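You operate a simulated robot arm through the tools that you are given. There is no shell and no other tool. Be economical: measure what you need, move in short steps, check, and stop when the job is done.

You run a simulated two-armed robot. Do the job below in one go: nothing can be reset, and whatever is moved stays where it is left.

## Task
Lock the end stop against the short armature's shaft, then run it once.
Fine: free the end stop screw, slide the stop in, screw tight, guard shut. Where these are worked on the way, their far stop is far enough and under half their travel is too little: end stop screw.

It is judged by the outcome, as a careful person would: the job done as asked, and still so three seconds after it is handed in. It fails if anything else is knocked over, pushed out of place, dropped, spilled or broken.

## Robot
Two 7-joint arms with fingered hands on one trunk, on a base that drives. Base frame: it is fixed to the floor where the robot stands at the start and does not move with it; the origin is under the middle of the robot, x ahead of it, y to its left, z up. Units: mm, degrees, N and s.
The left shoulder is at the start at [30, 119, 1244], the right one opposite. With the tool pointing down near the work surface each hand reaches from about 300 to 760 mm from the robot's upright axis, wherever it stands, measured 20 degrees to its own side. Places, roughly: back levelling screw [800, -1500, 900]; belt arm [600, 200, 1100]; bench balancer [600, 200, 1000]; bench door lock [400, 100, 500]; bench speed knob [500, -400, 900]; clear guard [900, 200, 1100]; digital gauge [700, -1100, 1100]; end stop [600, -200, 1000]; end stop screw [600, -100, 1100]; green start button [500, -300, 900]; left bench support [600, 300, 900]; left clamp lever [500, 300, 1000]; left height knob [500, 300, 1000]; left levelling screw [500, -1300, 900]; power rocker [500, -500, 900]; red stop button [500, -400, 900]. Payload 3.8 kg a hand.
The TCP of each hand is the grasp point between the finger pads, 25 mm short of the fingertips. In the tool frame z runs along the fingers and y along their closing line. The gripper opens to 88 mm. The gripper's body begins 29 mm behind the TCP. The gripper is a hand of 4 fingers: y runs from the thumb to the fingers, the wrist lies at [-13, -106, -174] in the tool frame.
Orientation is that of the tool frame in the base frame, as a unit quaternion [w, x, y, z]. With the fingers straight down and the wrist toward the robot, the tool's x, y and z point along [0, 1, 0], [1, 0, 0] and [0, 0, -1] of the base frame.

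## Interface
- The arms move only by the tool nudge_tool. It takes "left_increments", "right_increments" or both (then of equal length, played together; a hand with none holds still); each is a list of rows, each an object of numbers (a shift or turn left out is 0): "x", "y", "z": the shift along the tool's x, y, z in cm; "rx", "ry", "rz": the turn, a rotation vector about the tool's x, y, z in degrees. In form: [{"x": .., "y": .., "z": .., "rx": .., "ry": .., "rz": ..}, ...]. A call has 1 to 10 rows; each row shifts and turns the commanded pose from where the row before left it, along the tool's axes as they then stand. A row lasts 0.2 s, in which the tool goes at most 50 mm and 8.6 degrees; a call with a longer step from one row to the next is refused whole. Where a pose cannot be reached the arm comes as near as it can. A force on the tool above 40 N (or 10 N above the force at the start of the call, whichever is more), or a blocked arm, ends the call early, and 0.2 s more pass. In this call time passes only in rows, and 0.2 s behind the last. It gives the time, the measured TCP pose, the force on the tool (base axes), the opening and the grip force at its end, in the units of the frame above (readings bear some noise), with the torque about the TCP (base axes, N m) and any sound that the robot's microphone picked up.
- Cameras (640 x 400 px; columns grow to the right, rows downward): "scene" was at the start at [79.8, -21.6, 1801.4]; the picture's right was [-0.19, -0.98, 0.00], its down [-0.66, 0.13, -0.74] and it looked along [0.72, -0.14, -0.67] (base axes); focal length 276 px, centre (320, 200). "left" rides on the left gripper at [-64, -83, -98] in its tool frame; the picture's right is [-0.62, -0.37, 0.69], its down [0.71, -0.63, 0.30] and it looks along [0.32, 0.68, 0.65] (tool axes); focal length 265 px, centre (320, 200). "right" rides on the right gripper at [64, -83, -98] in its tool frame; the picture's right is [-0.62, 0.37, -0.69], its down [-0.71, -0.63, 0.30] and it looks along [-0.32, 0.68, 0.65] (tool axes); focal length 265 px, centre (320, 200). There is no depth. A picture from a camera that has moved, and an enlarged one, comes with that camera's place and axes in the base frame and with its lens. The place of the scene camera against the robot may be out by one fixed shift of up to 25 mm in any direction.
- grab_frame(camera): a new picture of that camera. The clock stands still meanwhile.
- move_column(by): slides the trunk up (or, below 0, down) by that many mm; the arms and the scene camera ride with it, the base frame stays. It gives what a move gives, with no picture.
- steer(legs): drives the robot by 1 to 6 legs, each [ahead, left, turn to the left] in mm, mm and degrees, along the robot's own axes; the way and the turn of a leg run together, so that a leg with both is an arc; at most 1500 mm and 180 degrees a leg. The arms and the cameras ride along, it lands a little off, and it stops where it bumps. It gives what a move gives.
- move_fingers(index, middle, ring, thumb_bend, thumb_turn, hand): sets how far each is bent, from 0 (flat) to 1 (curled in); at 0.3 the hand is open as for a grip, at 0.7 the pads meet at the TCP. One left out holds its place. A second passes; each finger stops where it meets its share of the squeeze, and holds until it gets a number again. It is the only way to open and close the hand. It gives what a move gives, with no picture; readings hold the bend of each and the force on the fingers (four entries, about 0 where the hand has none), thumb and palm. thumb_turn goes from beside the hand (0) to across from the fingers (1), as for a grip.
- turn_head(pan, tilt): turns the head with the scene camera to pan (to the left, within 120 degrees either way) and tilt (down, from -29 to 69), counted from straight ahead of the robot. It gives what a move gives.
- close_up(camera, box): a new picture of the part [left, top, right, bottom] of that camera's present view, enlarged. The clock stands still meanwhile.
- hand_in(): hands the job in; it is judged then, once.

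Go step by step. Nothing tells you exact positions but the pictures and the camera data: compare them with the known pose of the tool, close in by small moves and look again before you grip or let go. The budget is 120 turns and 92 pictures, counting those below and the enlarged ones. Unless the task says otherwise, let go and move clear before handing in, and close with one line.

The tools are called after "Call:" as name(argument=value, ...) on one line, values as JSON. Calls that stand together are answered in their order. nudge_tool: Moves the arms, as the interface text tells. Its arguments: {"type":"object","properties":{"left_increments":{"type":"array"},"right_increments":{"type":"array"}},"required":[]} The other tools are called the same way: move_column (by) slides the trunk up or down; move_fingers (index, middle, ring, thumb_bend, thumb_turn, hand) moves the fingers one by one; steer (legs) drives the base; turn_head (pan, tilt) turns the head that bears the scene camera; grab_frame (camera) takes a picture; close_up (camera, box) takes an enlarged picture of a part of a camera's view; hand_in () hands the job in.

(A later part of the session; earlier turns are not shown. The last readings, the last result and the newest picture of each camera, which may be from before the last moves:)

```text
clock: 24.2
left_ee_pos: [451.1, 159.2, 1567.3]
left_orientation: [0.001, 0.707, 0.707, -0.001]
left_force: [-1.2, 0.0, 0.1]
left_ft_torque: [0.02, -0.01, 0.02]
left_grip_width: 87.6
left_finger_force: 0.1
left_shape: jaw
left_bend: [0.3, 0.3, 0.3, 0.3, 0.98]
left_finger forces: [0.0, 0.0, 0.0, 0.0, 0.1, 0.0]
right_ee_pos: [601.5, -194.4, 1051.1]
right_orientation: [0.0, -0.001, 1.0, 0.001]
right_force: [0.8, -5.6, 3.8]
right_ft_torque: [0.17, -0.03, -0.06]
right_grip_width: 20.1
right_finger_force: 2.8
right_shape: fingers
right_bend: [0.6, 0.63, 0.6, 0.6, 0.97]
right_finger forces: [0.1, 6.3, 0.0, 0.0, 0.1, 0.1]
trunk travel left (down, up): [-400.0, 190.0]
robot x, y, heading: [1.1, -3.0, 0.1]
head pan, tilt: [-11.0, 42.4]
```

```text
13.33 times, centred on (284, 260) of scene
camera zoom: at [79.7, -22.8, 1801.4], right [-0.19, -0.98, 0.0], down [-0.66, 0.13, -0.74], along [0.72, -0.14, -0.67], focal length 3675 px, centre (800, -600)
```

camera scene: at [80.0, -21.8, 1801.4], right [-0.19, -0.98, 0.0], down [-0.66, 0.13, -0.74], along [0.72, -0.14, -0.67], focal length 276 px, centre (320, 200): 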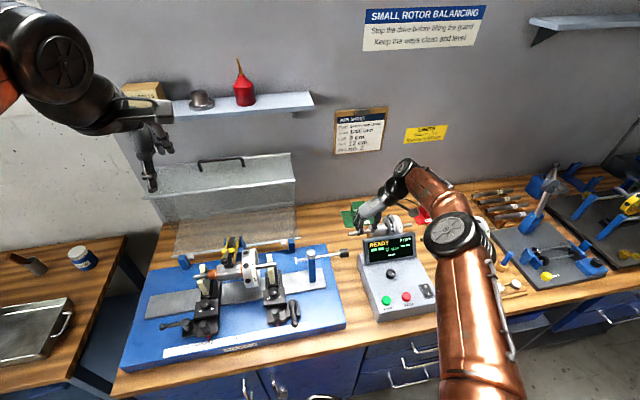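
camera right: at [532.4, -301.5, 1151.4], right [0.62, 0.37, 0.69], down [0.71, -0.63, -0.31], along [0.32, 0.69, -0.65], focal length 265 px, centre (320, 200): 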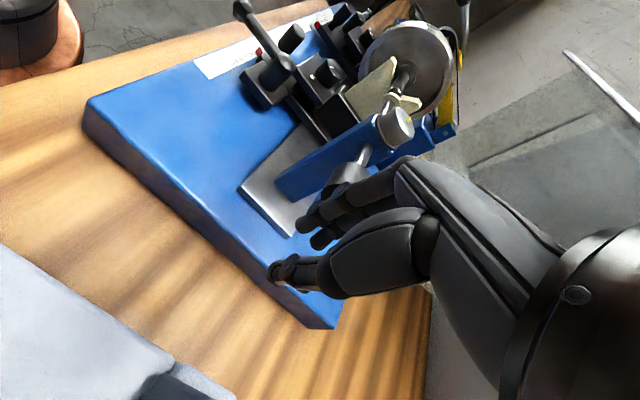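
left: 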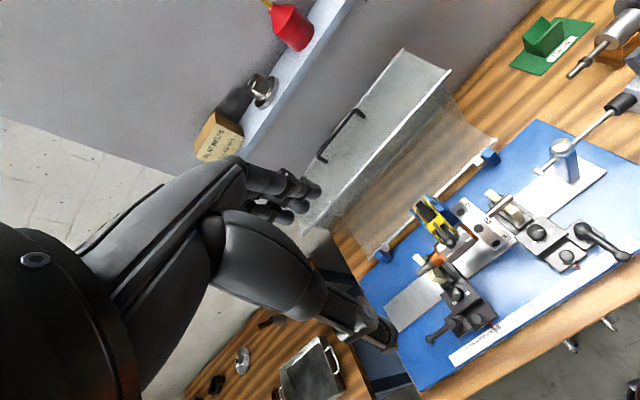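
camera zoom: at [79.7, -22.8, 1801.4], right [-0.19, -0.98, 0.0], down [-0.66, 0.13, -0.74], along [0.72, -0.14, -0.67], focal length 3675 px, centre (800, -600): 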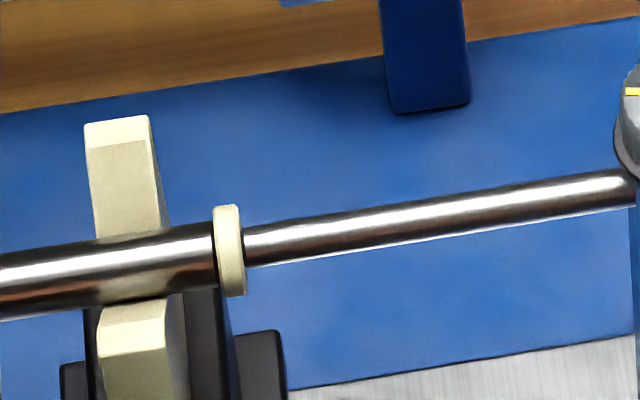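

The pad now bears on the shaft and the force has risen to about 6 N. I'll back off, rise, and return over the screw to tighten it clockwise.

Call:
nudge_tool(right_increments=[{"y": -2}, {"y": -1.5}, {"z": -4}, {"z": -4}, {"z": -2}, {"y": 4.6}, {"y": 4.6}, {"y": 4.7}])

Call:
move_fingers(hand="right", index=0.3, middle=0.3, ring=0.3, thumb_bend=0.3)

Call:
grab_frame(camera="right")

```text
clock: 26.0
left_ee_pos: [452.0, 160.1, 1567.7]
left_orientation: [0.0, 0.707, 0.707, 0.0]
left_force: [0.2, 0.6, 0.9]
left_ft_torque: [-0.02, -0.01, 0.03]
left_grip_width: 87.5
left_finger_force: 0.1
left_shape: jaw
left_bend: [0.3, 0.3, 0.3, 0.3, 0.98]
left_finger forces: [0.1, 0.1, 0.1, 0.1, 0.0, 0.0]
right_ee_pos: [598.8, -87.8, 1151.2]
right_orientation: [0.0, 0.0, 1.0, -0.001]
right_force: [-0.7, 0.5, 0.1]
right_ft_torque: [0.01, -0.03, -0.03]
right_grip_width: 20.0
right_finger_force: 0.0
right_shape: fingers
right_bend: [0.6, 0.6, 0.6, 0.6, 0.97]
right_finger forces: [0.0, 0.0, 0.0, 0.0, 0.0, 0.1]
trunk travel left (down, up): [-400.0, 190.0]
robot x, y, heading: [-0.8, 0.0, -0.0]
head pan, tilt: [-11.0, 42.4]
```

```text
clock: 27.0
left_ee_pos: [452.7, 159.5, 1567.3]
left_orientation: [0.0, 0.707, 0.707, 0.0]
left_force: [-0.2, -0.6, -0.7]
left_ft_torque: [-0.02, -0.01, -0.01]
left_grip_width: 87.5
left_finger_force: 0.1
left_shape: jaw
left_bend: [0.3, 0.3, 0.3, 0.3, 0.98]
left_finger forces: [0.0, 0.1, 0.1, 0.1, 0.0, 0.1]
right_ee_pos: [598.9, -89.0, 1150.2]
right_orientation: [0.0, 0.0, 1.0, 0.0]
right_force: [0.4, -0.2, 0.2]
right_ft_torque: [0.0, 0.04, 0.04]
right_grip_width: 84.3
right_finger_force: 0.0
right_shape: fingers
right_bend: [0.3, 0.3, 0.3, 0.3, 0.97]
right_finger forces: [0.0, 0.0, 0.1, 0.0, 0.1, 0.0]
trunk travel left (down, up): [-400.0, 190.0]
robot x, y, heading: [-3.3, 1.4, 0.0]
head pan, tilt: [-11.0, 42.4]
```

```text
60 pictures are left
camera right: at [534.5, -173.3, 1248.8], right [0.62, 0.37, 0.69], down [0.71, -0.63, -0.3], along [0.32, 0.68, -0.65], focal length 265 px, centre (320, 200)
```

right: 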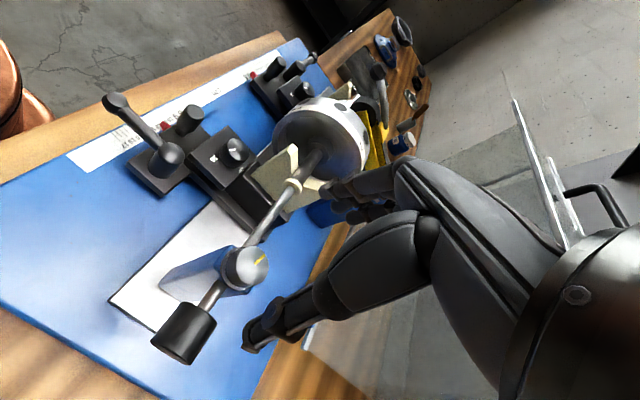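

The black end is now close to the post, so the closing line has to stay clear of ±y. I'll grip at 45° and turn clockwise from there in strokes.

Call:
nudge_tool(right_increments=[{"x": 0.3, "rz": 8}, {"rz": 8}, {"rz": 8}, {"rz": 8}, {"rz": 8}, {"z": 3}, {"z": 2.9}])

Call:
grab_frame(camera="right")

```text
clock: 28.6
left_ee_pos: [452.1, 158.7, 1567.5]
left_orientation: [0.001, 0.708, 0.707, -0.001]
left_force: [0.5, 0.4, 0.2]
left_ft_torque: [0.01, -0.02, 0.0]
left_grip_width: 87.4
left_finger_force: 0.1
left_shape: jaw
left_bend: [0.3, 0.3, 0.3, 0.3, 0.98]
left_finger forces: [0.1, 0.0, 0.1, 0.0, 0.0, 0.1]
right_ee_pos: [598.9, -87.0, 1092.0]
right_orientation: [0.001, 0.343, 0.939, 0.0]
right_force: [0.9, -0.4, 0.2]
right_ft_torque: [0.03, 0.0, -0.01]
right_grip_width: 84.5
right_finger_force: 0.0
right_shape: fingers
right_bend: [0.3, 0.3, 0.3, 0.3, 0.97]
right_finger forces: [0.0, 0.0, 0.0, 0.1, 0.0, 0.0]
trunk travel left (down, up): [-400.0, 190.0]
robot x, y, heading: [-0.1, -1.9, -0.0]
head pan, tilt: [-11.0, 42.4]
```

```text
59 pictures are left
camera right: at [495.5, -111.2, 1190.3], right [0.71, -0.12, 0.69], down [0.14, -0.94, -0.31], along [0.69, 0.32, -0.65], focal length 265 px, centre (320, 200)
```

right: 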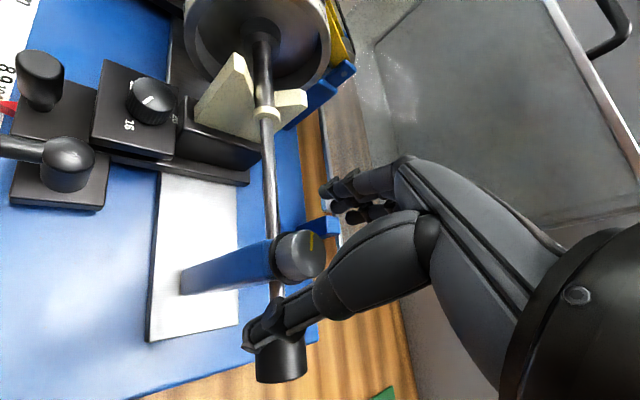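

The knob is between the thumb and fingers and the thumb is just clear of the rod end. I'll close and turn clockwise.

Call:
move_fingers(hand="right", index=0.75, middle=0.75, ring=0.65, thumb_bend=0.78)

Call:
nudge_tool(right_increments=[{"rz": 7}, {"rz": 7}, {"rz": 7}, {"rz": 7}, {"rz": 7}, {"rz": 7}, {"rz": 7}])

Call:
grab_frame(camera="right")

```text
clock: 29.6
left_ee_pos: [453.6, 159.2, 1565.8]
left_orientation: [0.0, 0.707, 0.707, 0.0]
left_force: [-0.5, 0.7, -0.2]
left_ft_torque: [-0.03, -0.02, 0.01]
left_grip_width: 87.7
left_finger_force: 0.0
left_shape: jaw
left_bend: [0.3, 0.3, 0.3, 0.3, 0.98]
left_finger forces: [0.1, 0.1, 0.0, 0.0, 0.1, 0.0]
right_ee_pos: [599.5, -87.3, 1090.6]
right_orientation: [0.0, 0.342, 0.94, -0.001]
right_force: [4.6, 1.4, -5.4]
right_ft_torque: [0.06, -0.06, -0.01]
right_grip_width: 14.7
right_finger_force: 15.5
right_shape: fingers
right_bend: [0.71, 0.63, 0.65, 0.64, 0.95]
right_finger forces: [8.0, 10.9, 0.0, 0.0, 12.3, 0.1]
trunk travel left (down, up): [-400.0, 190.0]
robot x, y, heading: [-1.2, 1.2, 0.1]
head pan, tilt: [-11.0, 42.4]
```

```text
clock: 31.2
left_ee_pos: [454.7, 160.4, 1566.4]
left_orientation: [-0.001, 0.707, 0.707, 0.0]
left_force: [-0.7, 0.0, -0.1]
left_ft_torque: [-0.03, -0.02, -0.04]
left_grip_width: 87.4
left_finger_force: 0.1
left_shape: jaw
left_bend: [0.3, 0.3, 0.3, 0.3, 0.98]
left_finger forces: [0.1, 0.0, 0.0, 0.1, 0.1, 0.0]
right_ee_pos: [599.6, -87.2, 1091.3]
right_orientation: [0.001, 0.702, 0.712, 0.0]
right_force: [10.0, -1.2, -5.4]
right_ft_torque: [-0.04, -0.18, 0.03]
right_grip_width: 14.7
right_finger_force: 16.9
right_shape: fingers
right_bend: [0.71, 0.61, 0.65, 0.66, 0.96]
right_finger forces: [9.8, 12.7, 0.1, 0.0, 10.3, 0.0]
trunk travel left (down, up): [-400.0, 190.0]
robot x, y, heading: [1.6, 0.5, 0.1]
head pan, tilt: [-11.0, 42.4]
```

```text
58 pictures are left
camera right: at [514.8, -26.0, 1190.3], right [0.38, -0.61, 0.69], down [-0.62, -0.72, -0.3], along [0.69, -0.32, -0.65], focal length 265 px, centre (320, 200)
```

right: 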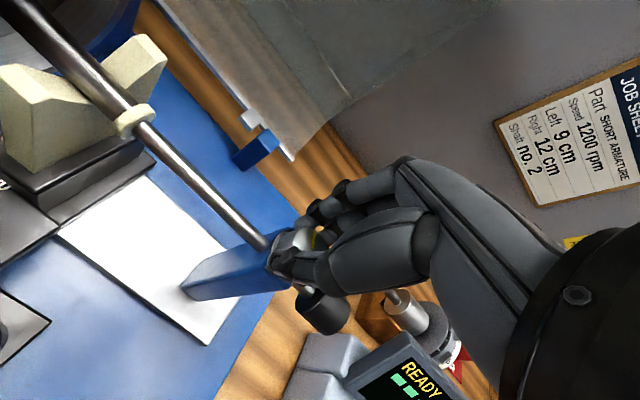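

Still gripping well. I'll keep turning clockwise past the square pose.

Call:
nudge_tool(right_increments=[{"rz": 7}, {"rz": 7}, {"rz": 7}, {"rz": 7}, {"rz": 7}, {"rz": 7}, {"rz": 7}])

Call:
move_fingers(hand="right", index=0.3, middle=0.3, ring=0.3, thumb_bend=0.4)

Call:
close_up(camera="right", box=[200, 180, 440, 330])

```text
clock: 32.8
left_ee_pos: [453.9, 158.1, 1567.1]
left_orientation: [-0.001, 0.707, 0.708, 0.0]
left_force: [0.7, -0.2, 0.7]
left_ft_torque: [0.01, 0.04, 0.01]
left_grip_width: 87.7
left_finger_force: 0.1
left_shape: jaw
left_bend: [0.3, 0.3, 0.3, 0.3, 0.98]
left_finger forces: [0.0, 0.0, 0.0, 0.0, 0.0, 0.1]
right_ee_pos: [597.9, -89.8, 1091.0]
right_orientation: [-0.001, 0.934, 0.358, 0.0]
right_force: [10.1, -7.4, -0.6]
right_ft_torque: [-0.18, -0.23, -0.01]
right_grip_width: 14.7
right_finger_force: 17.5
right_shape: fingers
right_bend: [0.71, 0.61, 0.65, 0.68, 0.94]
right_finger forces: [10.7, 12.6, 0.0, 0.0, 11.0, 0.0]
trunk travel left (down, up): [-400.0, 190.0]
robot x, y, heading: [2.1, -1.0, -0.0]
head pan, tilt: [-11.0, 42.4]
```

```text
clock: 33.8
left_ee_pos: [450.8, 160.3, 1567.5]
left_orientation: [0.0, 0.707, 0.707, 0.0]
left_force: [-0.3, 0.2, -0.2]
left_ft_torque: [-0.03, 0.0, 0.01]
left_grip_width: 87.5
left_finger_force: 0.0
left_shape: jaw
left_bend: [0.3, 0.3, 0.3, 0.3, 0.98]
left_finger forces: [0.1, 0.0, 0.1, 0.1, 0.1, 0.0]
right_ee_pos: [597.8, -87.8, 1092.1]
right_orientation: [0.0, 0.933, 0.359, 0.0]
right_force: [0.6, 0.0, -0.7]
right_ft_torque: [0.0, -0.01, 0.0]
right_grip_width: 74.0
right_finger_force: 0.1
right_shape: fingers
right_bend: [0.3, 0.3, 0.3, 0.4, 0.97]
right_finger forces: [0.1, 0.2, 0.0, 0.0, 0.1, 0.0]
trunk travel left (down, up): [-400.0, 190.0]
robot x, y, heading: [2.6, 0.4, 0.2]
head pan, tilt: [-11.0, 42.4]
```

```text
2.67 times, centred on (320, 255) of right
camera zoom: at [589.4, 16.9, 1190.6], right [-0.21, -0.69, 0.69], down [-0.95, -0.01, -0.3], along [0.22, -0.73, -0.65], focal length 708 px, centre (320, 53)
```

zoom: 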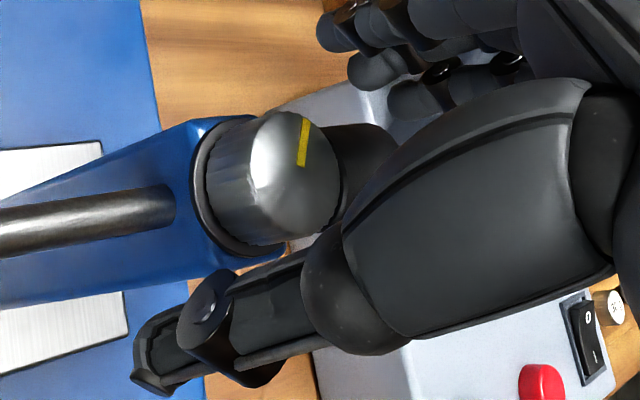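

The mark points to +x, so half the tightening is done. I'll lift, swing back, and regrip for the second stroke.

Call:
nudge_tool(right_increments=[{"z": -3}, {"rz": -8.5}, {"rz": -8.5}, {"rz": -8.5}, {"rz": -8.5}, {"rz": -8.5}, {"rz": -8.5}, {"rz": -8.5}, {"rz": -8.5}])

Call:
nudge_tool(right_increments=[{"rz": -8.5}, {"rz": -8.5}, {"z": 3}])

Call:
close_up(camera="right", box=[200, 180, 440, 330])

Call:
move_fingers(hand="right", index=0.75, middle=0.75, ring=0.65, thumb_bend=0.78)

Call:
nudge_tool(right_increments=[{"rz": 7}, {"rz": 7}, {"rz": 7}, {"rz": 7}, {"rz": 7}, {"rz": 7}, {"rz": 7}])

```text
clock: 35.8
left_ee_pos: [451.4, 158.7, 1567.4]
left_orientation: [0.0, 0.707, 0.707, 0.0]
left_force: [0.6, 0.4, -0.4]
left_ft_torque: [-0.02, -0.02, 0.02]
left_grip_width: 87.7
left_finger_force: 0.0
left_shape: jaw
left_bend: [0.3, 0.3, 0.3, 0.3, 0.98]
left_finger forces: [0.1, 0.0, 0.0, 0.0, 0.0, 0.1]
right_ee_pos: [598.8, -88.9, 1123.3]
right_orientation: [0.0, 0.572, 0.82, 0.0]
right_force: [-0.5, 0.2, -0.2]
right_ft_torque: [0.02, -0.01, -0.02]
right_grip_width: 73.9
right_finger_force: 0.2
right_shape: fingers
right_bend: [0.3, 0.3, 0.3, 0.4, 0.97]
right_finger forces: [0.0, 0.0, 0.1, 0.0, 0.0, 0.1]
trunk travel left (down, up): [-400.0, 190.0]
robot x, y, heading: [-0.9, -0.9, -0.2]
head pan, tilt: [-11.0, 42.4]
```

```text
clock: 36.6
left_ee_pos: [451.3, 160.3, 1567.4]
left_orientation: [0.0, 0.708, 0.706, 0.0]
left_force: [0.0, 0.4, 0.2]
left_ft_torque: [0.0, -0.01, -0.01]
left_grip_width: 87.9
left_finger_force: 0.1
left_shape: jaw
left_bend: [0.3, 0.3, 0.3, 0.3, 0.98]
left_finger forces: [0.0, 0.1, 0.0, 0.0, 0.0, 0.0]
right_ee_pos: [597.9, -87.6, 1092.6]
right_orientation: [0.001, 0.446, 0.895, -0.001]
right_force: [0.0, -0.3, -0.1]
right_ft_torque: [0.02, -0.01, -0.01]
right_grip_width: 74.0
right_finger_force: 0.0
right_shape: fingers
right_bend: [0.3, 0.3, 0.3, 0.4, 0.97]
right_finger forces: [0.0, 0.0, 0.1, 0.0, 0.1, 0.1]
trunk travel left (down, up): [-400.0, 190.0]
robot x, y, heading: [-0.5, 1.2, -0.2]
head pan, tilt: [-11.0, 42.4]
```

```text
2.67 times, centred on (320, 255) of right
camera zoom: at [492.8, -87.1, 1190.6], right [0.67, -0.27, 0.69], down [-0.07, -0.95, -0.3], along [0.74, 0.15, -0.65], focal length 708 px, centre (320, 53)
```

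zoom: 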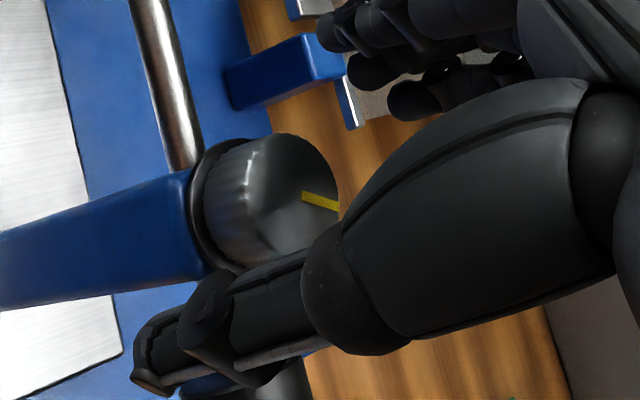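

```text
clock: 37.6
left_ee_pos: [454.0, 159.0, 1566.9]
left_orientation: [-0.002, 0.707, 0.707, 0.0]
left_force: [0.3, 0.1, -0.1]
left_ft_torque: [-0.02, 0.01, 0.03]
left_grip_width: 87.5
left_finger_force: 0.1
left_shape: jaw
left_bend: [0.3, 0.3, 0.3, 0.3, 0.98]
left_finger forces: [0.0, 0.1, 0.0, 0.0, 0.1, 0.1]
right_ee_pos: [599.1, -88.4, 1091.8]
right_orientation: [0.0, 0.446, 0.895, -0.001]
right_force: [5.4, -2.1, -5.9]
right_ft_torque: [-0.03, -0.05, 0.01]
right_grip_width: 15.1
right_finger_force: 15.8
right_shape: fingers
right_bend: [0.59, 0.62, 0.65, 0.66, 0.95]
right_finger forces: [7.3, 11.0, 0.0, 0.0, 11.8, 0.0]
trunk travel left (down, up): [-400.0, 190.0]
robot x, y, heading: [-0.4, -2.9, -0.1]
head pan, tilt: [-11.0, 42.4]
```

```text
clock: 39.2
left_ee_pos: [453.7, 159.6, 1566.6]
left_orientation: [0.0, 0.707, 0.707, 0.0]
left_force: [0.3, 0.5, -0.4]
left_ft_torque: [0.02, -0.02, -0.01]
left_grip_width: 87.8
left_finger_force: 0.0
left_shape: jaw
left_bend: [0.3, 0.3, 0.3, 0.3, 0.98]
left_finger forces: [0.1, 0.0, 0.1, 0.0, 0.0, 0.0]
right_ee_pos: [598.4, -89.1, 1093.2]
right_orientation: [-0.001, 0.778, 0.628, 0.0]
right_force: [9.8, -3.0, -5.0]
right_ft_torque: [-0.02, -0.19, 0.09]
right_grip_width: 14.9
right_finger_force: 15.5
right_shape: fingers
right_bend: [0.57, 0.61, 0.65, 0.67, 0.96]
right_finger forces: [9.8, 11.9, 0.0, 0.0, 10.3, 0.0]
trunk travel left (down, up): [-400.0, 190.0]
robot x, y, heading: [-4.4, -1.2, -0.1]
head pan, tilt: [-11.0, 42.4]
```

Call:
nudge_tool(right_increments=[{"rz": 7}, {"rz": 7}, {"rz": 7}, {"rz": 7}, {"rz": 7}, {"rz": 7}])

Call:
move_fingers(hand="right", index=0.3, middle=0.3, ring=0.3, thumb_bend=0.4)

Call:
close_up(camera="right", box=[200, 180, 440, 330])

```text
clock: 40.6
left_ee_pos: [454.7, 161.2, 1568.0]
left_orientation: [0.0, 0.708, 0.707, -0.001]
left_force: [-0.1, 0.0, 0.6]
left_ft_torque: [0.01, -0.01, -0.01]
left_grip_width: 87.8
left_finger_force: 0.1
left_shape: jaw
left_bend: [0.3, 0.3, 0.3, 0.3, 0.98]
left_finger forces: [0.1, 0.0, 0.1, 0.0, 0.0, 0.1]
right_ee_pos: [601.1, -86.4, 1093.0]
right_orientation: [0.0, 0.951, 0.31, 0.001]
right_force: [17.3, 4.3, -5.3]
right_ft_torque: [0.11, -0.34, 0.41]
right_grip_width: 15.8
right_finger_force: 19.8
right_shape: fingers
right_bend: [0.58, 0.58, 0.65, 0.65, 1.0]
right_finger forces: [17.3, 9.8, 0.1, 0.0, 12.2, 0.1]
trunk travel left (down, up): [-400.0, 190.0]
robot x, y, heading: [0.9, 3.0, -0.1]
head pan, tilt: [-11.0, 42.4]
```

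```text
clock: 41.6
left_ee_pos: [452.8, 160.7, 1567.7]
left_orientation: [0.0, 0.707, 0.707, 0.0]
left_force: [-0.2, -0.3, 0.0]
left_ft_torque: [0.01, -0.03, 0.0]
left_grip_width: 87.5
left_finger_force: 0.1
left_shape: jaw
left_bend: [0.3, 0.3, 0.3, 0.3, 0.98]
left_finger forces: [0.0, 0.1, 0.0, 0.1, 0.1, 0.0]
right_ee_pos: [597.3, -88.6, 1093.0]
right_orientation: [0.0, 0.951, 0.309, 0.0]
right_force: [-0.3, -0.1, 0.3]
right_ft_torque: [-0.01, 0.0, 0.01]
right_grip_width: 73.6
right_finger_force: 0.1
right_shape: fingers
right_bend: [0.3, 0.3, 0.3, 0.4, 0.98]
right_finger forces: [0.0, 0.0, 0.1, 0.0, 0.0, 0.0]
trunk travel left (down, up): [-400.0, 190.0]
robot x, y, heading: [-4.5, -0.1, 0.2]
head pan, tilt: [-11.0, 42.4]
```

```text
2.67 times, centred on (320, 255) of right
camera zoom: at [600.0, 16.6, 1191.3], right [-0.28, -0.66, 0.69], down [-0.95, 0.09, -0.3], along [0.14, -0.74, -0.65], focal length 708 px, centre (320, 53)
```

zoom: 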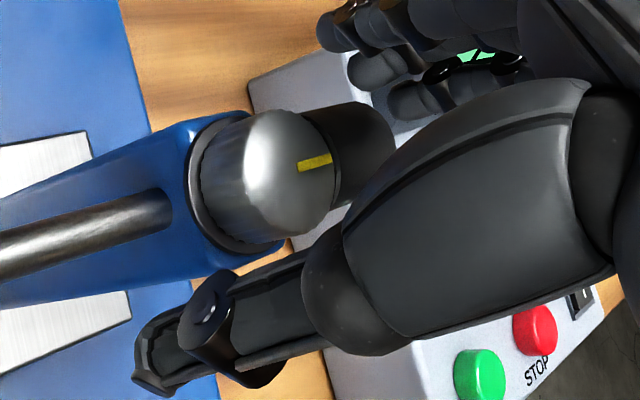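

The screw is tight again: mark back at -y, with resistance felt at the end. I'll lift the right hand away and look at the guard.

Call:
nudge_tool(right_increments=[{"z": -4}, {"z": -4}, {"z": -4, "rz": -8}, {"z": -4, "rz": -8}, {"rz": -8}, {"rz": -8}, {"rz": -8}, {"rz": -8}, {"rz": -6}])

Call:
nudge_tool(right_increments=[{"x": -4}, {"x": -4}, {"x": -4}, {"x": -4}, {"x": -4, "y": -2}, {"x": -4, "y": -2}])

Call:
close_up(camera="scene", box=[120, 130, 360, 280])

Call:
grab_frame(camera="left")

Call:
grab_frame(camera="right")

```text
clock: 43.6
left_ee_pos: [452.2, 157.9, 1567.0]
left_orientation: [0.0, 0.707, 0.707, 0.0]
left_force: [0.1, 0.1, 0.8]
left_ft_torque: [0.03, 0.07, -0.02]
left_grip_width: 87.5
left_finger_force: 0.0
left_shape: jaw
left_bend: [0.3, 0.3, 0.3, 0.3, 0.98]
left_finger forces: [0.1, 0.0, 0.1, 0.1, 0.1, 0.1]
right_ee_pos: [596.7, -89.1, 1252.8]
right_orientation: [-0.001, 0.706, 0.708, 0.0]
right_force: [0.2, -0.5, 0.2]
right_ft_torque: [0.01, -0.02, 0.01]
right_grip_width: 73.7
right_finger_force: 0.0
right_shape: fingers
right_bend: [0.3, 0.3, 0.3, 0.4, 0.98]
right_finger forces: [0.0, 0.0, 0.0, 0.0, 0.0, 0.0]
trunk travel left (down, up): [-400.0, 190.0]
robot x, y, heading: [0.4, -2.6, 0.2]
head pan, tilt: [-11.0, 42.4]
```

```text
clock: 45.0
left_ee_pos: [450.9, 158.0, 1567.3]
left_orientation: [0.0, 0.707, 0.707, 0.0]
left_force: [0.1, 0.2, -0.2]
left_ft_torque: [-0.02, -0.02, 0.01]
left_grip_width: 87.5
left_finger_force: 0.0
left_shape: jaw
left_bend: [0.3, 0.3, 0.3, 0.3, 0.98]
left_finger forces: [0.0, 0.0, 0.0, 0.1, 0.0, 0.0]
right_ee_pos: [558.0, -329.3, 1255.5]
right_orientation: [0.0, 0.707, 0.707, 0.002]
right_force: [-0.5, 0.1, 0.4]
right_ft_torque: [0.03, 0.0, 0.02]
right_grip_width: 73.7
right_finger_force: 0.2
right_shape: fingers
right_bend: [0.3, 0.3, 0.3, 0.4, 0.98]
right_finger forces: [0.1, 0.0, 0.0, 0.0, 0.1, 0.0]
trunk travel left (down, up): [-400.0, 190.0]
robot x, y, heading: [-1.6, -3.9, 0.2]
head pan, tilt: [-11.0, 42.4]
```

```text
2.67 times, centred on (240, 205) of scene
camera zoom: at [78.7, -23.4, 1801.4], right [-0.19, -0.98, 0.0], down [-0.66, 0.13, -0.74], along [0.73, -0.14, -0.67], focal length 735 px, centre (533, 187)
```

zoom: 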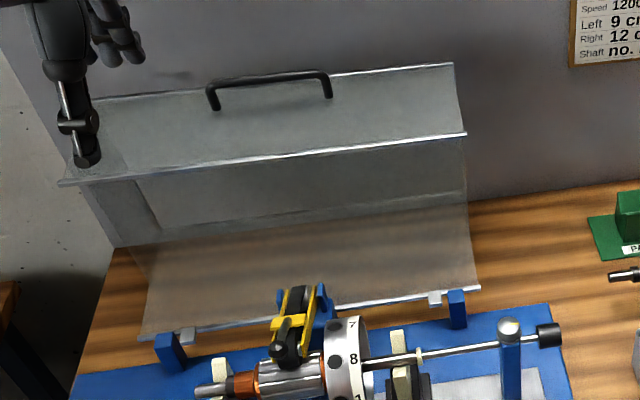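

```text
53 pictures are left
camera left: at [367.4, 94.6, 1665.7], right [-0.37, -0.62, -0.69], down [-0.63, 0.71, -0.3], along [0.68, 0.33, -0.65], focal length 265 px, centre (320, 200)
```

left: 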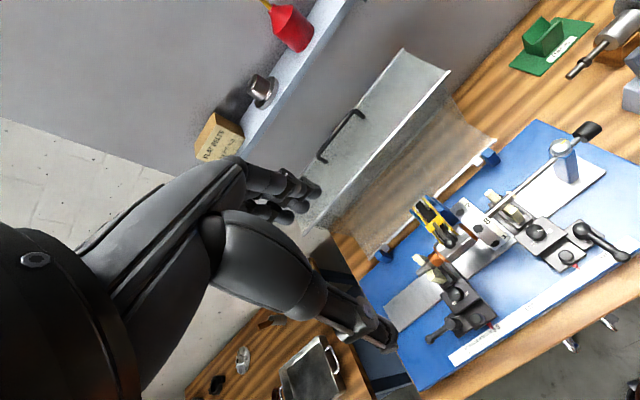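

```text
52 pictures are left
camera right: at [472.5, -265.0, 1354.3], right [0.37, -0.62, 0.69], down [-0.63, -0.72, -0.31], along [0.68, -0.32, -0.65], focal length 265 px, centre (320, 200)
```

right: 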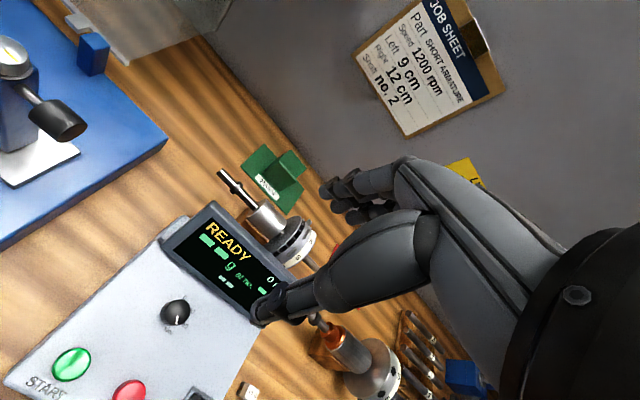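

The guard is hinged at the back near x 775, z 950. Its handle panel is up at about x 885, z 1258 and must come forward and down roughly 90°. That is far for the arm, so I'll check how much room the base has to drive forward.

Call:
turn_head(pan=0, tilt=69)

Call:
grab_frame(camera="scene")

Call:
turn_head(pan=15, tilt=32)

Call:
grab_frame(camera="scene")

```text
clock: 45.9
left_ee_pos: [452.6, 160.0, 1567.2]
left_orientation: [0.0, 0.707, 0.707, 0.0]
left_force: [-1.0, 0.4, 0.2]
left_ft_torque: [-0.01, -0.01, -0.01]
left_grip_width: 87.5
left_finger_force: 0.1
left_shape: jaw
left_bend: [0.3, 0.3, 0.3, 0.3, 0.98]
left_finger forces: [0.0, 0.1, 0.1, 0.0, 0.0, 0.0]
right_ee_pos: [557.3, -326.0, 1256.2]
right_orientation: [0.0, 0.707, 0.707, 0.0]
right_force: [-0.1, -0.2, 0.3]
right_ft_torque: [0.02, 0.01, 0.0]
right_grip_width: 73.8
right_finger_force: 0.0
right_shape: fingers
right_bend: [0.3, 0.3, 0.3, 0.4, 0.98]
right_finger forces: [0.0, 0.0, 0.0, 0.0, 0.0, 0.0]
trunk travel left (down, up): [-400.0, 190.0]
robot x, y, heading: [0.3, -2.8, -0.3]
head pan, tilt: [0.0, 68.8]
```

```text
51 pictures are left
camera scene: at [54.1, -5.6, 1768.9], right [0.0, -1.0, 0.0], down [-0.93, 0.0, -0.36], along [0.36, 0.0, -0.93], focal length 276 px, centre (320, 200)
```

scene: 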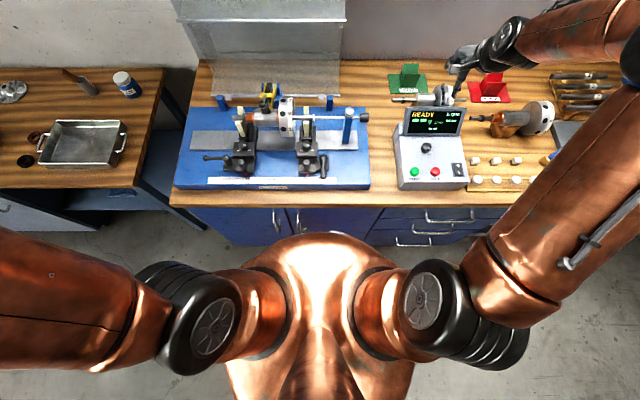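

```text
clock: 46.9
left_ee_pos: [451.5, 159.1, 1567.7]
left_orientation: [0.0, 0.707, 0.707, 0.0]
left_force: [0.0, 0.7, 0.1]
left_ft_torque: [0.02, -0.01, 0.01]
left_grip_width: 87.7
left_finger_force: 0.0
left_shape: jaw
left_bend: [0.3, 0.3, 0.3, 0.3, 0.98]
left_finger forces: [0.0, 0.0, 0.1, 0.0, 0.1, 0.0]
right_ee_pos: [557.3, -326.6, 1256.8]
right_orientation: [0.0, 0.708, 0.707, 0.0]
right_force: [0.0, -0.2, 0.9]
right_ft_torque: [-0.01, 0.01, -0.04]
right_grip_width: 74.0
right_finger_force: 0.1
right_shape: fingers
right_bend: [0.3, 0.3, 0.3, 0.4, 0.98]
right_finger forces: [0.0, 0.0, 0.0, 0.0, 0.0, 0.0]
trunk travel left (down, up): [-400.0, 190.0]
robot x, y, heading: [-0.6, 0.8, 0.1]
head pan, tilt: [15.0, 32.0]
```

```text
50 pictures are left
camera scene: at [84.7, 17.4, 1817.1], right [0.26, -0.97, 0.0], down [-0.51, -0.14, -0.85], along [0.82, 0.22, -0.53], focal length 276 px, centre (320, 200)
```

scene: 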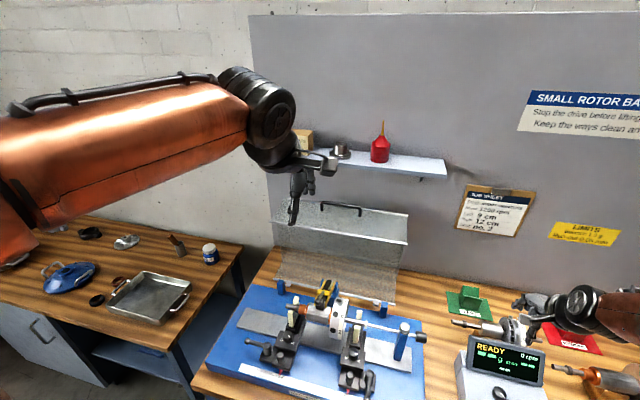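

The bench front is at about x 400 and the floor ahead is clear, while the handle bar is near [890, 92–236, 1258]. I'll drive forward 120 mm with the hands high.

Call:
steer(legs=[[120, 0, 0]])

Call:
nudge_tool(left_increments=[{"y": 4, "z": 2, "rx": 6}, {"y": 4, "z": 2, "rx": 6}, {"y": 4, "z": 2, "rx": 6}, {"y": 2, "z": 2, "rx": 6}, {"z": 2, "rx": 6}])

Call:
grab_frame(camera="left")

Call:
grab_frame(camera="scene")

```text
clock: 48.2
left_ee_pos: [569.5, 159.5, 1566.2]
left_orientation: [0.0, 0.707, 0.707, -0.001]
left_force: [0.5, 0.3, -0.8]
left_ft_torque: [-0.01, 0.0, 0.0]
left_grip_width: 87.6
left_finger_force: 0.0
left_shape: jaw
left_bend: [0.3, 0.3, 0.3, 0.3, 0.98]
left_finger forces: [0.1, 0.0, 0.1, 0.0, 0.0, 0.0]
right_ee_pos: [673.1, -327.6, 1255.6]
right_orientation: [-0.001, 0.707, 0.707, 0.0]
right_force: [0.2, 0.7, -0.6]
right_ft_torque: [0.0, 0.0, -0.02]
right_grip_width: 73.8
right_finger_force: 0.1
right_shape: fingers
right_bend: [0.3, 0.3, 0.3, 0.4, 0.98]
right_finger forces: [0.1, 0.0, 0.0, 0.0, 0.1, 0.0]
trunk travel left (down, up): [-400.0, 190.0]
robot x, y, heading: [118.1, -2.2, 0.1]
head pan, tilt: [15.0, 32.0]
```

```text
clock: 49.4
left_ee_pos: [683.6, 162.3, 1451.9]
left_orientation: [-0.183, 0.682, 0.683, -0.185]
left_force: [-0.1, 0.4, 1.1]
left_ft_torque: [0.02, 0.0, 0.0]
left_grip_width: 87.9
left_finger_force: 0.0
left_shape: jaw
left_bend: [0.3, 0.3, 0.3, 0.3, 0.98]
left_finger forces: [0.1, 0.0, 0.0, 0.0, 0.0, 0.1]
right_ee_pos: [672.9, -327.4, 1254.6]
right_orientation: [-0.001, 0.707, 0.707, 0.0]
right_force: [0.2, -0.3, 0.5]
right_ft_torque: [-0.01, 0.01, 0.0]
right_grip_width: 73.7
right_finger_force: 0.1
right_shape: fingers
right_bend: [0.3, 0.3, 0.3, 0.4, 0.98]
right_finger forces: [0.0, 0.1, 0.0, 0.0, 0.0, 0.0]
trunk travel left (down, up): [-400.0, 190.0]
robot x, y, heading: [116.1, 3.5, 0.3]
head pan, tilt: [15.0, 32.0]
```

```text
49 pictures are left
camera left: at [662.1, 98.3, 1578.2], right [-0.67, -0.62, -0.41], down [-0.7, 0.71, 0.05], along [0.26, 0.32, -0.91], focal length 265 px, centre (320, 200)
```

left: 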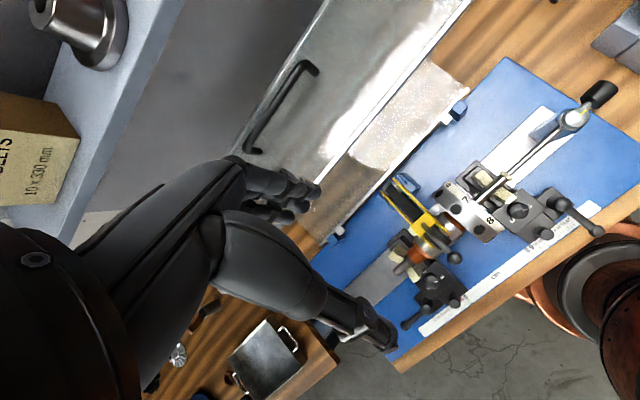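

```text
48 pictures are left
camera scene: at [201.2, 17.5, 1817.1], right [0.26, -0.97, 0.0], down [-0.51, -0.14, -0.85], along [0.82, 0.22, -0.53], focal length 276 px, centre (320, 200)
```

scene: 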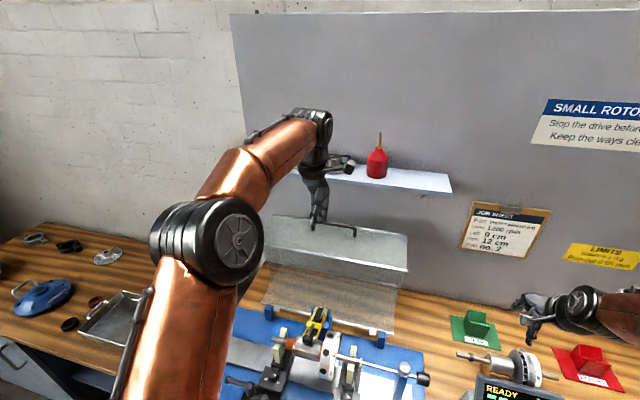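

The fingers tilted the wrong way. The bar works out at about x 868, z 1280, y 91–227. I'll pitch the hand forward instead, fingers ahead and down, and move above the bar.

Call:
nudge_tool(left_increments=[{"rx": -8.4}, {"rx": -8.4}, {"rx": -8.4}, {"rx": -8.4}, {"rx": -8.4}, {"rx": -8}, {"y": 4, "z": 2.9}, {"y": 4, "z": 2.9}, {"y": 3.5, "z": 2.8}, {"y": 3.3, "z": 2.5}])

Call:
grab_frame(camera="left")

Call:
grab_frame(camera="scene")

```text
clock: 51.6
left_ee_pos: [864.4, 158.1, 1397.0]
left_orientation: [0.123, 0.697, 0.696, 0.121]
left_force: [1.2, 0.6, 0.3]
left_ft_torque: [-0.01, 0.0, -0.01]
left_grip_width: 87.6
left_finger_force: 0.1
left_shape: jaw
left_bend: [0.3, 0.3, 0.3, 0.3, 0.98]
left_finger forces: [0.1, 0.1, 0.0, 0.0, 0.0, 0.0]
right_ee_pos: [676.1, -327.1, 1254.5]
right_orientation: [0.0, 0.707, 0.707, -0.001]
right_force: [-0.8, 0.5, -0.6]
right_ft_torque: [-0.03, 0.0, 0.01]
right_grip_width: 73.8
right_finger_force: 0.0
right_shape: fingers
right_bend: [0.3, 0.3, 0.3, 0.4, 0.98]
right_finger forces: [0.1, 0.0, 0.1, 0.1, 0.1, 0.0]
trunk travel left (down, up): [-400.0, 190.0]
robot x, y, heading: [116.6, -1.4, 0.0]
head pan, tilt: [15.0, 32.0]
```

```text
47 pictures are left
camera left: at [753.8, 94.6, 1461.0], right [-0.11, -0.62, -0.78], down [-0.49, 0.71, -0.5], along [0.86, 0.32, -0.38], focal length 265 px, centre (320, 200)
```

left: 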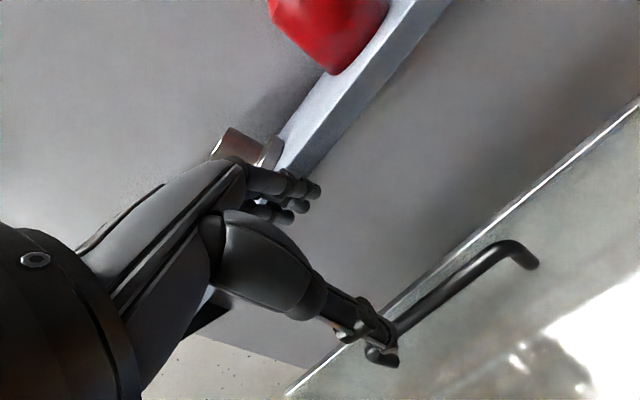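

```text
46 pictures are left
camera scene: at [204.4, 18.1, 1817.0], right [0.26, -0.97, 0.0], down [-0.51, -0.14, -0.85], along [0.82, 0.22, -0.53], focal length 276 px, centre (320, 200)
```

scene: 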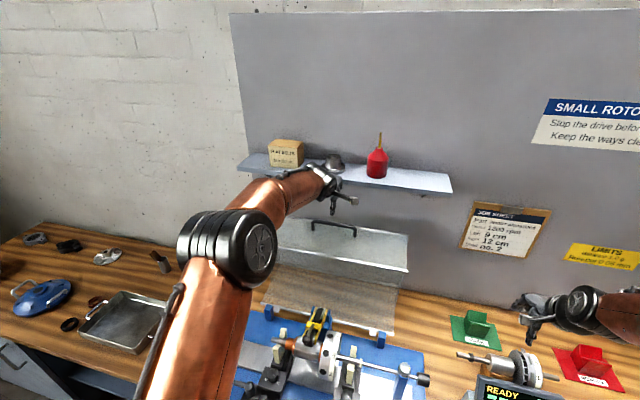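

Call:
nudge_tool(left_increments=[{"y": -0.4, "z": 3.3}, {"y": -0.4, "z": 3.3}, {"y": -0.4, "z": 3.2}])

Call:
grab_frame(camera="left")

Call:
close_up(camera="scene", box=[240, 130, 440, 290])

```text
clock: 52.4
left_ee_pos: [885.2, 158.2, 1303.8]
left_orientation: [0.122, 0.697, 0.696, 0.122]
left_force: [-0.5, 0.2, 0.2]
left_ft_torque: [-0.03, 0.01, -0.01]
left_grip_width: 87.7
left_finger_force: 0.2
left_shape: jaw
left_bend: [0.3, 0.3, 0.3, 0.3, 0.98]
left_finger forces: [0.1, 0.0, 0.1, 0.1, 0.0, 0.1]
right_ee_pos: [673.1, -328.4, 1255.3]
right_orientation: [-0.001, 0.707, 0.708, 0.0]
right_force: [0.2, -0.3, -0.8]
right_ft_torque: [-0.01, 0.02, -0.02]
right_grip_width: 74.0
right_finger_force: 0.0
right_shape: fingers
right_bend: [0.3, 0.3, 0.3, 0.4, 0.98]
right_finger forces: [0.0, 0.0, 0.0, 0.0, 0.0, 0.1]
trunk travel left (down, up): [-400.0, 190.0]
robot x, y, heading: [114.8, -3.2, 0.0]
head pan, tilt: [15.0, 32.0]
```

```text
45 pictures are left
camera left: at [773.9, 95.2, 1366.5], right [-0.11, -0.62, -0.78], down [-0.49, 0.71, -0.5], along [0.87, 0.32, -0.38], focal length 265 px, centre (320, 200)
```

left: 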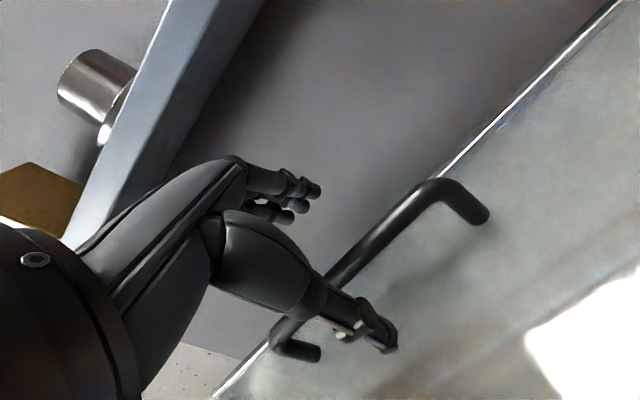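

```text
2.50 times, centred on (340, 210) of scene
camera zoom: at [201.0, 17.2, 1817.2], right [0.26, -0.97, 0.0], down [-0.51, -0.14, -0.85], along [0.82, 0.22, -0.53], focal length 689 px, centre (270, 175)
```

zoom: 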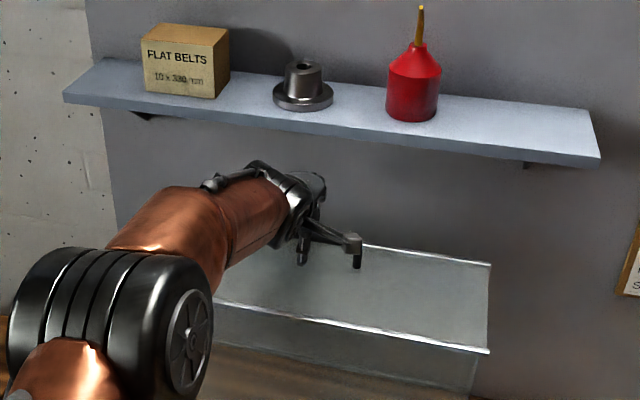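

The bar's centre is now at about [884, 162, 1275], between the thumb and fingers. I'll lower onto it and close into a loose cage so it can rotate.

Call:
nudge_tool(left_increments=[{"y": -0.4, "z": 1.2}, {"y": -0.5, "z": 1.3}])

Call:
move_fingers(hand="left", index=0.6, middle=0.6, ring=0.6, thumb_bend=0.6)

Call:
grab_frame(camera="left")

```text
clock: 53.0
left_ee_pos: [884.4, 157.3, 1276.1]
left_orientation: [0.124, 0.696, 0.696, 0.123]
left_force: [0.0, 0.9, 2.3]
left_ft_torque: [0.01, 0.01, 0.02]
left_grip_width: 88.0
left_finger_force: 0.1
left_shape: jaw
left_bend: [0.3, 0.3, 0.3, 0.3, 0.98]
left_finger forces: [0.1, 0.1, 0.0, 0.0, 1.6, 0.0]
right_ee_pos: [673.9, -327.4, 1255.9]
right_orientation: [0.0, 0.707, 0.708, 0.0]
right_force: [-0.4, 0.3, -0.9]
right_ft_torque: [-0.02, 0.03, 0.01]
right_grip_width: 74.1
right_finger_force: 0.0
right_shape: fingers
right_bend: [0.3, 0.3, 0.3, 0.4, 0.98]
right_finger forces: [0.0, 0.0, 0.1, 0.0, 0.0, 0.1]
trunk travel left (down, up): [-400.0, 190.0]
robot x, y, heading: [116.9, -2.1, -0.2]
head pan, tilt: [15.0, 32.0]
```

```text
clock: 54.0
left_ee_pos: [884.5, 158.1, 1275.4]
left_orientation: [0.123, 0.696, 0.696, 0.123]
left_force: [-0.4, 0.2, 0.2]
left_ft_torque: [0.0, -0.04, 0.01]
left_grip_width: 20.0
left_finger_force: 0.0
left_shape: fingers
left_bend: [0.6, 0.6, 0.6, 0.6, 0.98]
left_finger forces: [0.0, 0.1, 0.0, 0.0, 0.0, 0.0]
right_ee_pos: [673.6, -327.4, 1255.2]
right_orientation: [0.0, 0.707, 0.707, -0.001]
right_force: [0.1, 0.0, -0.2]
right_ft_torque: [0.01, 0.0, -0.01]
right_grip_width: 73.9
right_finger_force: 0.2
right_shape: fingers
right_bend: [0.3, 0.3, 0.3, 0.4, 0.98]
right_finger forces: [0.0, 0.0, 0.0, 0.0, 0.0, 0.1]
trunk travel left (down, up): [-400.0, 190.0]
robot x, y, heading: [119.1, 1.5, -0.2]
head pan, tilt: [15.0, 32.0]
```

```text
43 pictures are left
camera left: at [773.0, 95.7, 1338.7], right [-0.11, -0.62, -0.78], down [-0.49, 0.71, -0.5], along [0.87, 0.32, -0.38], focal length 265 px, centre (320, 200)
```

left: 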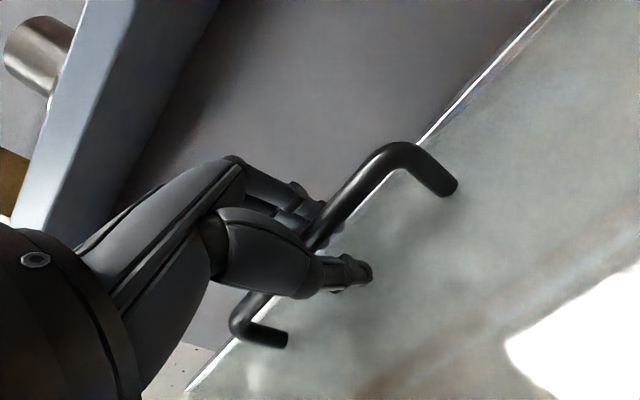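

The bar is caged. I'll swing the guard forward along its arc about the hinge, letting the hand pitch half as fast.

Call:
nudge_tool(left_increments=[{"y": -1.93, "z": -1.4, "rx": -2}, {"y": -1.98, "z": -1.34, "rx": -2}, {"y": -2.03, "z": -1.27, "rx": -2}, {"y": -2.07, "z": -1.2, "rx": -2}])

Call:
grab_frame(camera="left")

Call:
grab_frame(camera="scene")

```text
clock: 55.0
left_ee_pos: [792.4, 158.8, 1293.7]
left_orientation: [0.172, 0.687, 0.685, 0.171]
left_force: [3.6, -0.3, 5.3]
left_ft_torque: [-0.05, -0.07, 0.0]
left_grip_width: 24.8
left_finger_force: 2.0
left_shape: fingers
left_bend: [0.55, 0.6, 0.6, 0.6, 0.98]
left_finger forces: [4.7, 0.0, 0.0, 0.1, 0.0, 0.1]
right_ee_pos: [672.4, -327.0, 1256.7]
right_orientation: [0.0, 0.707, 0.707, 0.0]
right_force: [-0.4, 0.6, 0.4]
right_ft_torque: [-0.02, -0.02, -0.04]
right_grip_width: 73.5
right_finger_force: 0.1
right_shape: fingers
right_bend: [0.3, 0.3, 0.3, 0.4, 0.98]
right_finger forces: [0.0, 0.1, 0.0, 0.0, 0.0, 0.0]
trunk travel left (down, up): [-400.0, 190.0]
robot x, y, heading: [118.5, 1.6, -0.0]
head pan, tilt: [15.0, 32.0]
```

```text
42 pictures are left
camera left: at [672.0, 96.0, 1340.8], right [0.0, -0.62, -0.78], down [-0.41, 0.71, -0.56], along [0.91, 0.32, -0.25], focal length 265 px, centre (320, 200)
```

left: 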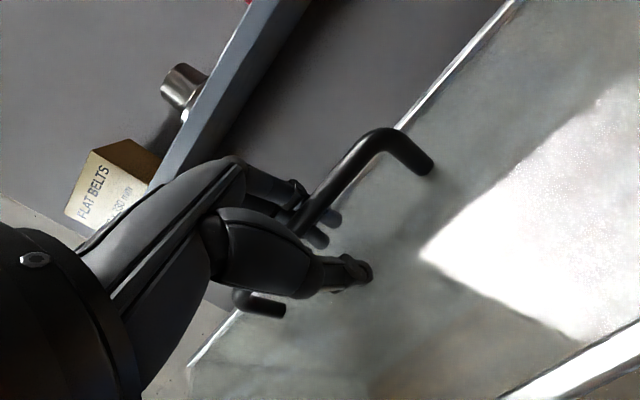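

```text
41 pictures are left
camera scene: at [200.1, 17.1, 1817.2], right [0.26, -0.97, 0.0], down [-0.51, -0.14, -0.85], along [0.82, 0.22, -0.53], focal length 276 px, centre (320, 200)
```

scene: 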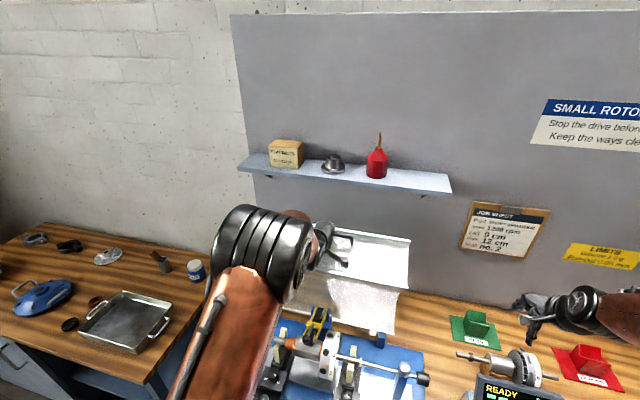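

Call:
nudge_tool(left_increments=[{"y": -2.11, "z": -1.12, "rx": -2}, {"y": -2.15, "z": -1.05, "rx": -2}, {"y": -2.18, "z": -0.97, "rx": -2}, {"y": -2.22, "z": -0.9, "rx": -2}, {"y": -2.25, "z": -0.82, "rx": -2}])

Call:
grab_frame(camera="left")

Call:
grab_frame(camera="scene")

```text
clock: 56.2
left_ee_pos: [670.4, 159.8, 1279.0]
left_orientation: [0.235, 0.668, 0.667, 0.234]
left_force: [-4.3, 2.2, 25.3]
left_ft_torque: [-0.1, -0.43, -0.04]
left_grip_width: 26.3
left_finger_force: 13.6
left_shape: fingers
left_bend: [0.52, 0.59, 0.6, 0.6, 0.98]
left_finger forces: [20.9, 5.9, 0.0, 0.0, 0.0, 0.0]
right_ee_pos: [670.1, -328.3, 1256.8]
right_orientation: [0.002, 0.707, 0.707, 0.001]
right_force: [0.1, -0.5, 0.6]
right_ft_torque: [0.0, 0.0, 0.01]
right_grip_width: 73.8
right_finger_force: 0.0
right_shape: fingers
right_bend: [0.3, 0.3, 0.3, 0.4, 0.98]
right_finger forces: [0.0, 0.0, 0.1, 0.0, 0.1, 0.0]
trunk travel left (down, up): [-400.0, 190.0]
robot x, y, heading: [121.9, -0.0, -0.3]
head pan, tilt: [15.0, 32.0]
```

```text
40 pictures are left
camera left: at [544.3, 95.5, 1304.5], right [0.14, -0.62, -0.77], down [-0.3, 0.71, -0.63], along [0.94, 0.32, -0.08], focal length 265 px, centre (320, 200)
```

left: 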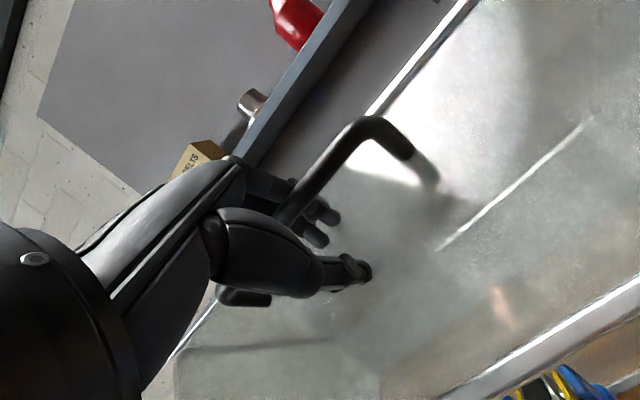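

```text
39 pictures are left
camera scene: at [195.9, 16.8, 1817.6], right [0.26, -0.97, 0.0], down [-0.51, -0.14, -0.85], along [0.82, 0.22, -0.53], focal length 276 px, centre (320, 200)
```

scene: 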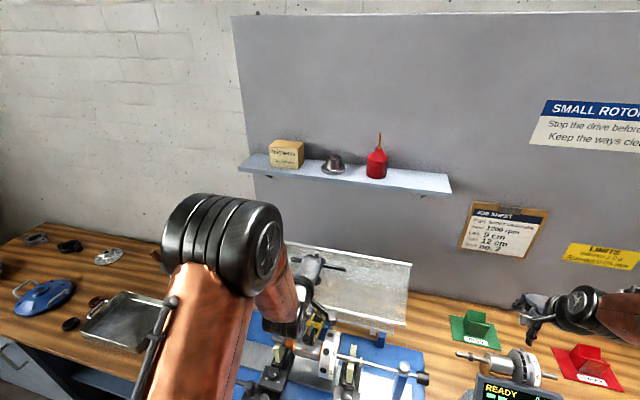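

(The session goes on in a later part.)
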